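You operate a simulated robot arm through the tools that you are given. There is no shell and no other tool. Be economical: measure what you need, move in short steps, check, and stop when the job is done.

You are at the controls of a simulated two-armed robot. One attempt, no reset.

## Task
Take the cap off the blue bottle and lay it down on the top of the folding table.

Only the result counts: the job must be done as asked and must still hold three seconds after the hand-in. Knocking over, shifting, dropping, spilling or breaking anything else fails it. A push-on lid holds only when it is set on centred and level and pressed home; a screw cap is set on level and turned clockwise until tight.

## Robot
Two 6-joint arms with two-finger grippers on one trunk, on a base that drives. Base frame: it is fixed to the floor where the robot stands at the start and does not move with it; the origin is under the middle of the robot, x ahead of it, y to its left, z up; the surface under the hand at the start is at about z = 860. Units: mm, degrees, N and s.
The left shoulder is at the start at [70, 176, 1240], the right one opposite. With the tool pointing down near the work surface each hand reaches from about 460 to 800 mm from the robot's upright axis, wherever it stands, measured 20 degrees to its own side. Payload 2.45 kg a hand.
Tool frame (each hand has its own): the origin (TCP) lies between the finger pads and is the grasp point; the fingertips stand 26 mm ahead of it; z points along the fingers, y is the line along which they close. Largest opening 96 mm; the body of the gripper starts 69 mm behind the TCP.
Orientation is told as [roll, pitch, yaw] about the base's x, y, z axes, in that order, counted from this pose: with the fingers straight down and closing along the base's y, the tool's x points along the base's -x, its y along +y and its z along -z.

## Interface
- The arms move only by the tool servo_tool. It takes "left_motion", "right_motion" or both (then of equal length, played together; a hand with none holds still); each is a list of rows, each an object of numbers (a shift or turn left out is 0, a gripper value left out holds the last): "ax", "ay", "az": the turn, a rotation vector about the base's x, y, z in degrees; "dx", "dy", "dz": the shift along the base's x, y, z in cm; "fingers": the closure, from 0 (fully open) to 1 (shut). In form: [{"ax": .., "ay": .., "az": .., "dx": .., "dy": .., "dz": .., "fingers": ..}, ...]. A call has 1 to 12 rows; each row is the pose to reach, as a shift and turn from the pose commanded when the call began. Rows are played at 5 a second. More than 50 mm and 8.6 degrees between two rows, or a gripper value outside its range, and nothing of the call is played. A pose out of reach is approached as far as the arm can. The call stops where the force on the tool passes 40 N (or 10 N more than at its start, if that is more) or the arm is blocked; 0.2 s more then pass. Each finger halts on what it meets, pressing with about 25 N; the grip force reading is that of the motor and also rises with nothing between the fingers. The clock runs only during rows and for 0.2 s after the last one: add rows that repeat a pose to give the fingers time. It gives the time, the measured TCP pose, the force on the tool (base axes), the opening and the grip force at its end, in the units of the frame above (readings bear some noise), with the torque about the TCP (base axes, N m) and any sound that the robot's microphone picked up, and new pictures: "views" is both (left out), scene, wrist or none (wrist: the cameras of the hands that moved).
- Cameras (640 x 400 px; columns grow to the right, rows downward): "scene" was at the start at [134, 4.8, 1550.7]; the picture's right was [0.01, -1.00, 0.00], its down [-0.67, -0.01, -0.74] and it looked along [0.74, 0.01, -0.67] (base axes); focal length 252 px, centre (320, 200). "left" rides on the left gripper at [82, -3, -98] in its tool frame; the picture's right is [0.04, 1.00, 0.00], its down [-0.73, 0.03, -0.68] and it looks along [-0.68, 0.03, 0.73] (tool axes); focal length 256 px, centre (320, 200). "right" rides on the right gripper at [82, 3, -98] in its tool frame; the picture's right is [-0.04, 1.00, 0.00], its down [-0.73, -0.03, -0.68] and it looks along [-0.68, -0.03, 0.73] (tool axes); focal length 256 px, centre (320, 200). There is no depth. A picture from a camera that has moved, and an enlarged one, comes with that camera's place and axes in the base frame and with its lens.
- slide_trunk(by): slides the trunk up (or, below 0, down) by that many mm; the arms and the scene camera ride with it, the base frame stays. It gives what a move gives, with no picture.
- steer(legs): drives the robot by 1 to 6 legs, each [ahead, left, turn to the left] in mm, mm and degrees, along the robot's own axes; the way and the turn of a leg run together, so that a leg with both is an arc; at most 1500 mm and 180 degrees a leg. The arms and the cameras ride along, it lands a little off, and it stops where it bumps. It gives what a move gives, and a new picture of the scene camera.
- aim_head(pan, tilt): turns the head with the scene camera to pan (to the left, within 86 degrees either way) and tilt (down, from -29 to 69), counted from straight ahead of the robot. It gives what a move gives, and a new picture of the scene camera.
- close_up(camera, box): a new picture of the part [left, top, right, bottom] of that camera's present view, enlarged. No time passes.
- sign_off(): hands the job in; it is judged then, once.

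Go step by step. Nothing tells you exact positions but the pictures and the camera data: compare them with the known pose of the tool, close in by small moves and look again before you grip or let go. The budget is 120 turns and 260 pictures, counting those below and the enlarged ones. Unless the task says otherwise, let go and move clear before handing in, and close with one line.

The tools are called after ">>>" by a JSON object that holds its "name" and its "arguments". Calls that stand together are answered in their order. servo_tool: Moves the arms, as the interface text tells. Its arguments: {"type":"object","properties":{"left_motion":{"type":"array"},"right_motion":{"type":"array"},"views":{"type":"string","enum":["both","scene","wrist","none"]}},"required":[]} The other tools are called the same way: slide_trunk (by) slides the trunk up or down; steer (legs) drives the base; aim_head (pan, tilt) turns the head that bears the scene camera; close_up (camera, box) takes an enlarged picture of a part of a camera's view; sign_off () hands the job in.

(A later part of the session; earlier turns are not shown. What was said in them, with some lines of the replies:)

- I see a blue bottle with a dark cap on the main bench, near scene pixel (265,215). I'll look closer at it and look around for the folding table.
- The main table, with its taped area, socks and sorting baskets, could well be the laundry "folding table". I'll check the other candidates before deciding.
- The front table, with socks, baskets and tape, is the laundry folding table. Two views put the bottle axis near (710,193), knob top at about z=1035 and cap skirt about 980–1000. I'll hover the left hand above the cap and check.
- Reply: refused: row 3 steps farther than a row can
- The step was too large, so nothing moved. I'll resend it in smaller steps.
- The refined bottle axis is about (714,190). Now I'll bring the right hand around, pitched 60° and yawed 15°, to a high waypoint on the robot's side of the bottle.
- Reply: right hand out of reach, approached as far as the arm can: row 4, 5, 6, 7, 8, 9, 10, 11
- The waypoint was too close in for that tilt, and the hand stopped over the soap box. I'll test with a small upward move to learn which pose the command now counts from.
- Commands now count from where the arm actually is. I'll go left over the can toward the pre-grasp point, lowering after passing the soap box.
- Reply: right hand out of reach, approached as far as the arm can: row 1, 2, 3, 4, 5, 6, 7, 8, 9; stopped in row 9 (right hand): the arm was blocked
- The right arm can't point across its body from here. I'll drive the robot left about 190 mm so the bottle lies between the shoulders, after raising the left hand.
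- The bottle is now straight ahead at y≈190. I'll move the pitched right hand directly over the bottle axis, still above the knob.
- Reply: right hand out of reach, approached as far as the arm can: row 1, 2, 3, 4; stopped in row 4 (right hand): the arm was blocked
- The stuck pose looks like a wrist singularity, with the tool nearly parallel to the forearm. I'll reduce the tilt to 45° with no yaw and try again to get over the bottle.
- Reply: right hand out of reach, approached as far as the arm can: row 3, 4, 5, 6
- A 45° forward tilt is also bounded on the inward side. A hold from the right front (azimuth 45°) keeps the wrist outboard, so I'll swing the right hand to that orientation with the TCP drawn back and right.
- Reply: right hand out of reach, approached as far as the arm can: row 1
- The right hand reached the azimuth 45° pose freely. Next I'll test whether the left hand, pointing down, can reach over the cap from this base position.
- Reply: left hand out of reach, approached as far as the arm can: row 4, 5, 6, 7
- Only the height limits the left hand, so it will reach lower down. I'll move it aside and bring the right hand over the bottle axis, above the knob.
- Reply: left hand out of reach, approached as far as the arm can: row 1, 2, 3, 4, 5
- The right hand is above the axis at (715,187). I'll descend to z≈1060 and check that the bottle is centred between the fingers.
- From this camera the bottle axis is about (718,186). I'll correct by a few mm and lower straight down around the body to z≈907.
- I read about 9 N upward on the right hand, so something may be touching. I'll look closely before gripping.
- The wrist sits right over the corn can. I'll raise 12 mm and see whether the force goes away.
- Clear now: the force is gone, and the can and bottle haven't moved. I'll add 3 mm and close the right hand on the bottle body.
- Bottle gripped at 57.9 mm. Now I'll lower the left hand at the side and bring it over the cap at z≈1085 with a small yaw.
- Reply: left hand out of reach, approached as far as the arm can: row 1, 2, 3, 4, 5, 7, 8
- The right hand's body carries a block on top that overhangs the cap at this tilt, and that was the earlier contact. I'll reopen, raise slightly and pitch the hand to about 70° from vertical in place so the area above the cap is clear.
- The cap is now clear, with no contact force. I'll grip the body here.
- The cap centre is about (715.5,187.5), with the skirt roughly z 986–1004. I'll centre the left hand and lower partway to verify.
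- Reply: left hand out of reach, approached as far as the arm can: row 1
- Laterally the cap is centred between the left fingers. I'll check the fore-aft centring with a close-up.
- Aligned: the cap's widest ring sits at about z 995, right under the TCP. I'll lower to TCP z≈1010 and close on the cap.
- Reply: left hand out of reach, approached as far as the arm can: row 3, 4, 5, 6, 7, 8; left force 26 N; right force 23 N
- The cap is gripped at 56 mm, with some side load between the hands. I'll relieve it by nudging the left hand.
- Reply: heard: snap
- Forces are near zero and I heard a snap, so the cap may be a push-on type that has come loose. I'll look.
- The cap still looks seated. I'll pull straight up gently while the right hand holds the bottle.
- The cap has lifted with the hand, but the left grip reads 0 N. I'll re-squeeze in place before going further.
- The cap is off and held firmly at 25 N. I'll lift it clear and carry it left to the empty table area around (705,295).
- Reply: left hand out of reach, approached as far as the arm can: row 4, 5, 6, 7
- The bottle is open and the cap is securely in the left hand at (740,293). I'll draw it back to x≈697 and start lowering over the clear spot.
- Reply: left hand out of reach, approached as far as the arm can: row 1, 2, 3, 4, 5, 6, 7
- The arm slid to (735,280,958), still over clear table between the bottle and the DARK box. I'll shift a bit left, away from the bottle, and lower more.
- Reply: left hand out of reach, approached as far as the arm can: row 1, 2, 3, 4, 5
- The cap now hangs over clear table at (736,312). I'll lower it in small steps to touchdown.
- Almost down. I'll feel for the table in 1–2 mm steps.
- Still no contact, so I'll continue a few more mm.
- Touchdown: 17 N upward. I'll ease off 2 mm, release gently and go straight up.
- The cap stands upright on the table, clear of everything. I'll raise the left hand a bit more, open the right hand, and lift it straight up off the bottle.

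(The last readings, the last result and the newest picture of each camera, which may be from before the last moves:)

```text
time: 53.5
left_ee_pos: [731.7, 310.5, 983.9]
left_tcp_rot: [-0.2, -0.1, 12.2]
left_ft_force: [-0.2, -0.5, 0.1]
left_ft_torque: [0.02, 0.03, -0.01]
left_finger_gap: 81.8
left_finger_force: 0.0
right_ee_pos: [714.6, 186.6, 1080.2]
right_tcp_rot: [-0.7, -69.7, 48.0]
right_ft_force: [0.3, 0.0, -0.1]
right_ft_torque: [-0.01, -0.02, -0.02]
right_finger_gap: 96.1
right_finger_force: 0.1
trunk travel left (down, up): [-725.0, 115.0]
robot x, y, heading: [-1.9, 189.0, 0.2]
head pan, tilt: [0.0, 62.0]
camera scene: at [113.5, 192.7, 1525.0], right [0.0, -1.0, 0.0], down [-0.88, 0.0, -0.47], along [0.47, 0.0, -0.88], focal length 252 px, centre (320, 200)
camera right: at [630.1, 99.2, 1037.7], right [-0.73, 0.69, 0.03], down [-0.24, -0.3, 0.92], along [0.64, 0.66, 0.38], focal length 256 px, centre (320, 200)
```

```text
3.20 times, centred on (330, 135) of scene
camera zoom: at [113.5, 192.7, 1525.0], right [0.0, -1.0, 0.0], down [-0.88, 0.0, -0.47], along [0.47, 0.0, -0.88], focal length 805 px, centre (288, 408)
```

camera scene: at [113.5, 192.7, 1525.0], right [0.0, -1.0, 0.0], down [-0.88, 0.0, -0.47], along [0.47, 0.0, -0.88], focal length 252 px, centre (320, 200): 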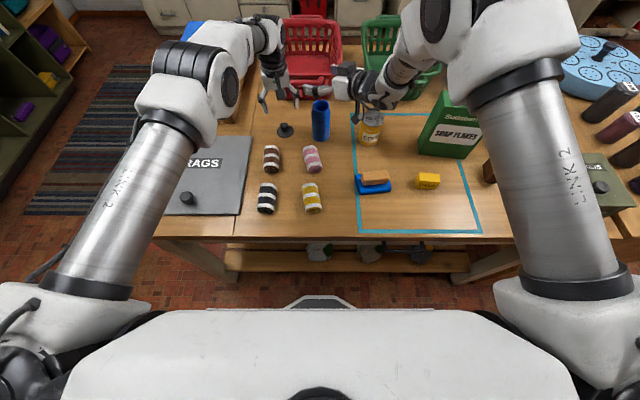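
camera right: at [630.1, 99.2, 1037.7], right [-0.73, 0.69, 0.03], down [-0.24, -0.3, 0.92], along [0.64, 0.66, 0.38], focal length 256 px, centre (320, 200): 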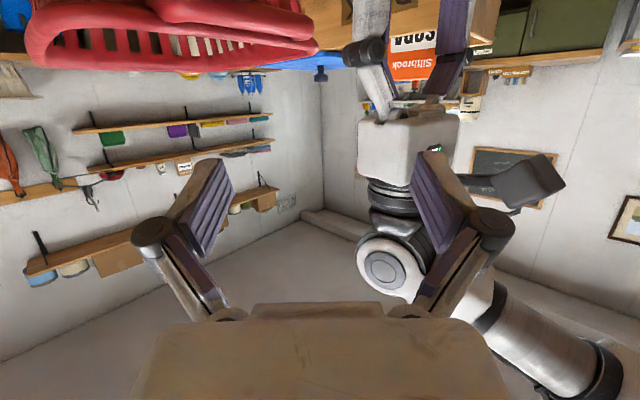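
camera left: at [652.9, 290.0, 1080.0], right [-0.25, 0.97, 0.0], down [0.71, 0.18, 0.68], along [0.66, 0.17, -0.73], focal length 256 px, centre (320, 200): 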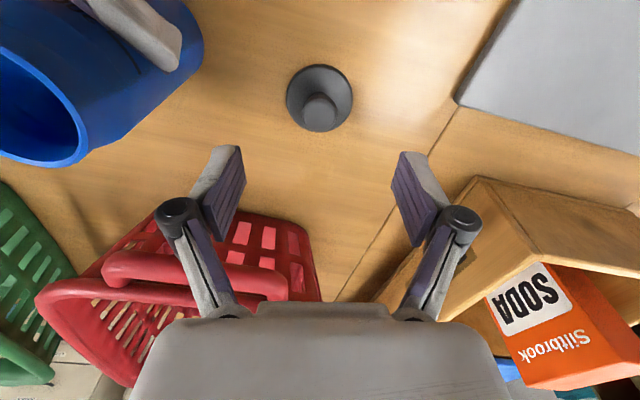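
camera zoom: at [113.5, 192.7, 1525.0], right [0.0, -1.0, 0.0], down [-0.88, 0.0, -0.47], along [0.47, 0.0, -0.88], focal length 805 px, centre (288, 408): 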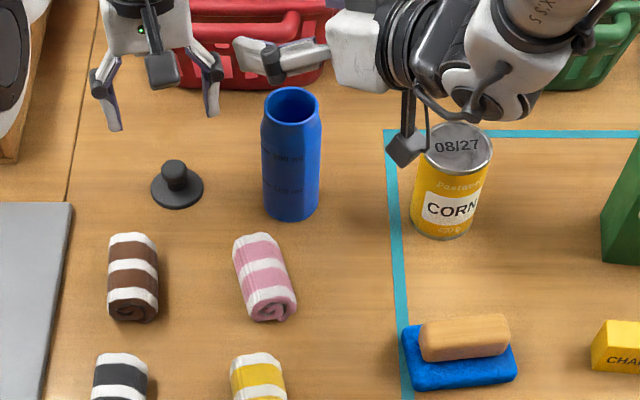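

The cap rests on the folding table, the bottle stands upright beside it, nothing else looks moved, and both hands are clear. I'm handing in.

>>> {"name": "sign_off", "arguments": {}}

```text
The job is handed in.
```

I took the cap off the blue bottle and laid it upright on the folding table. I took that to be the laundry table with the socks and sorting baskets.
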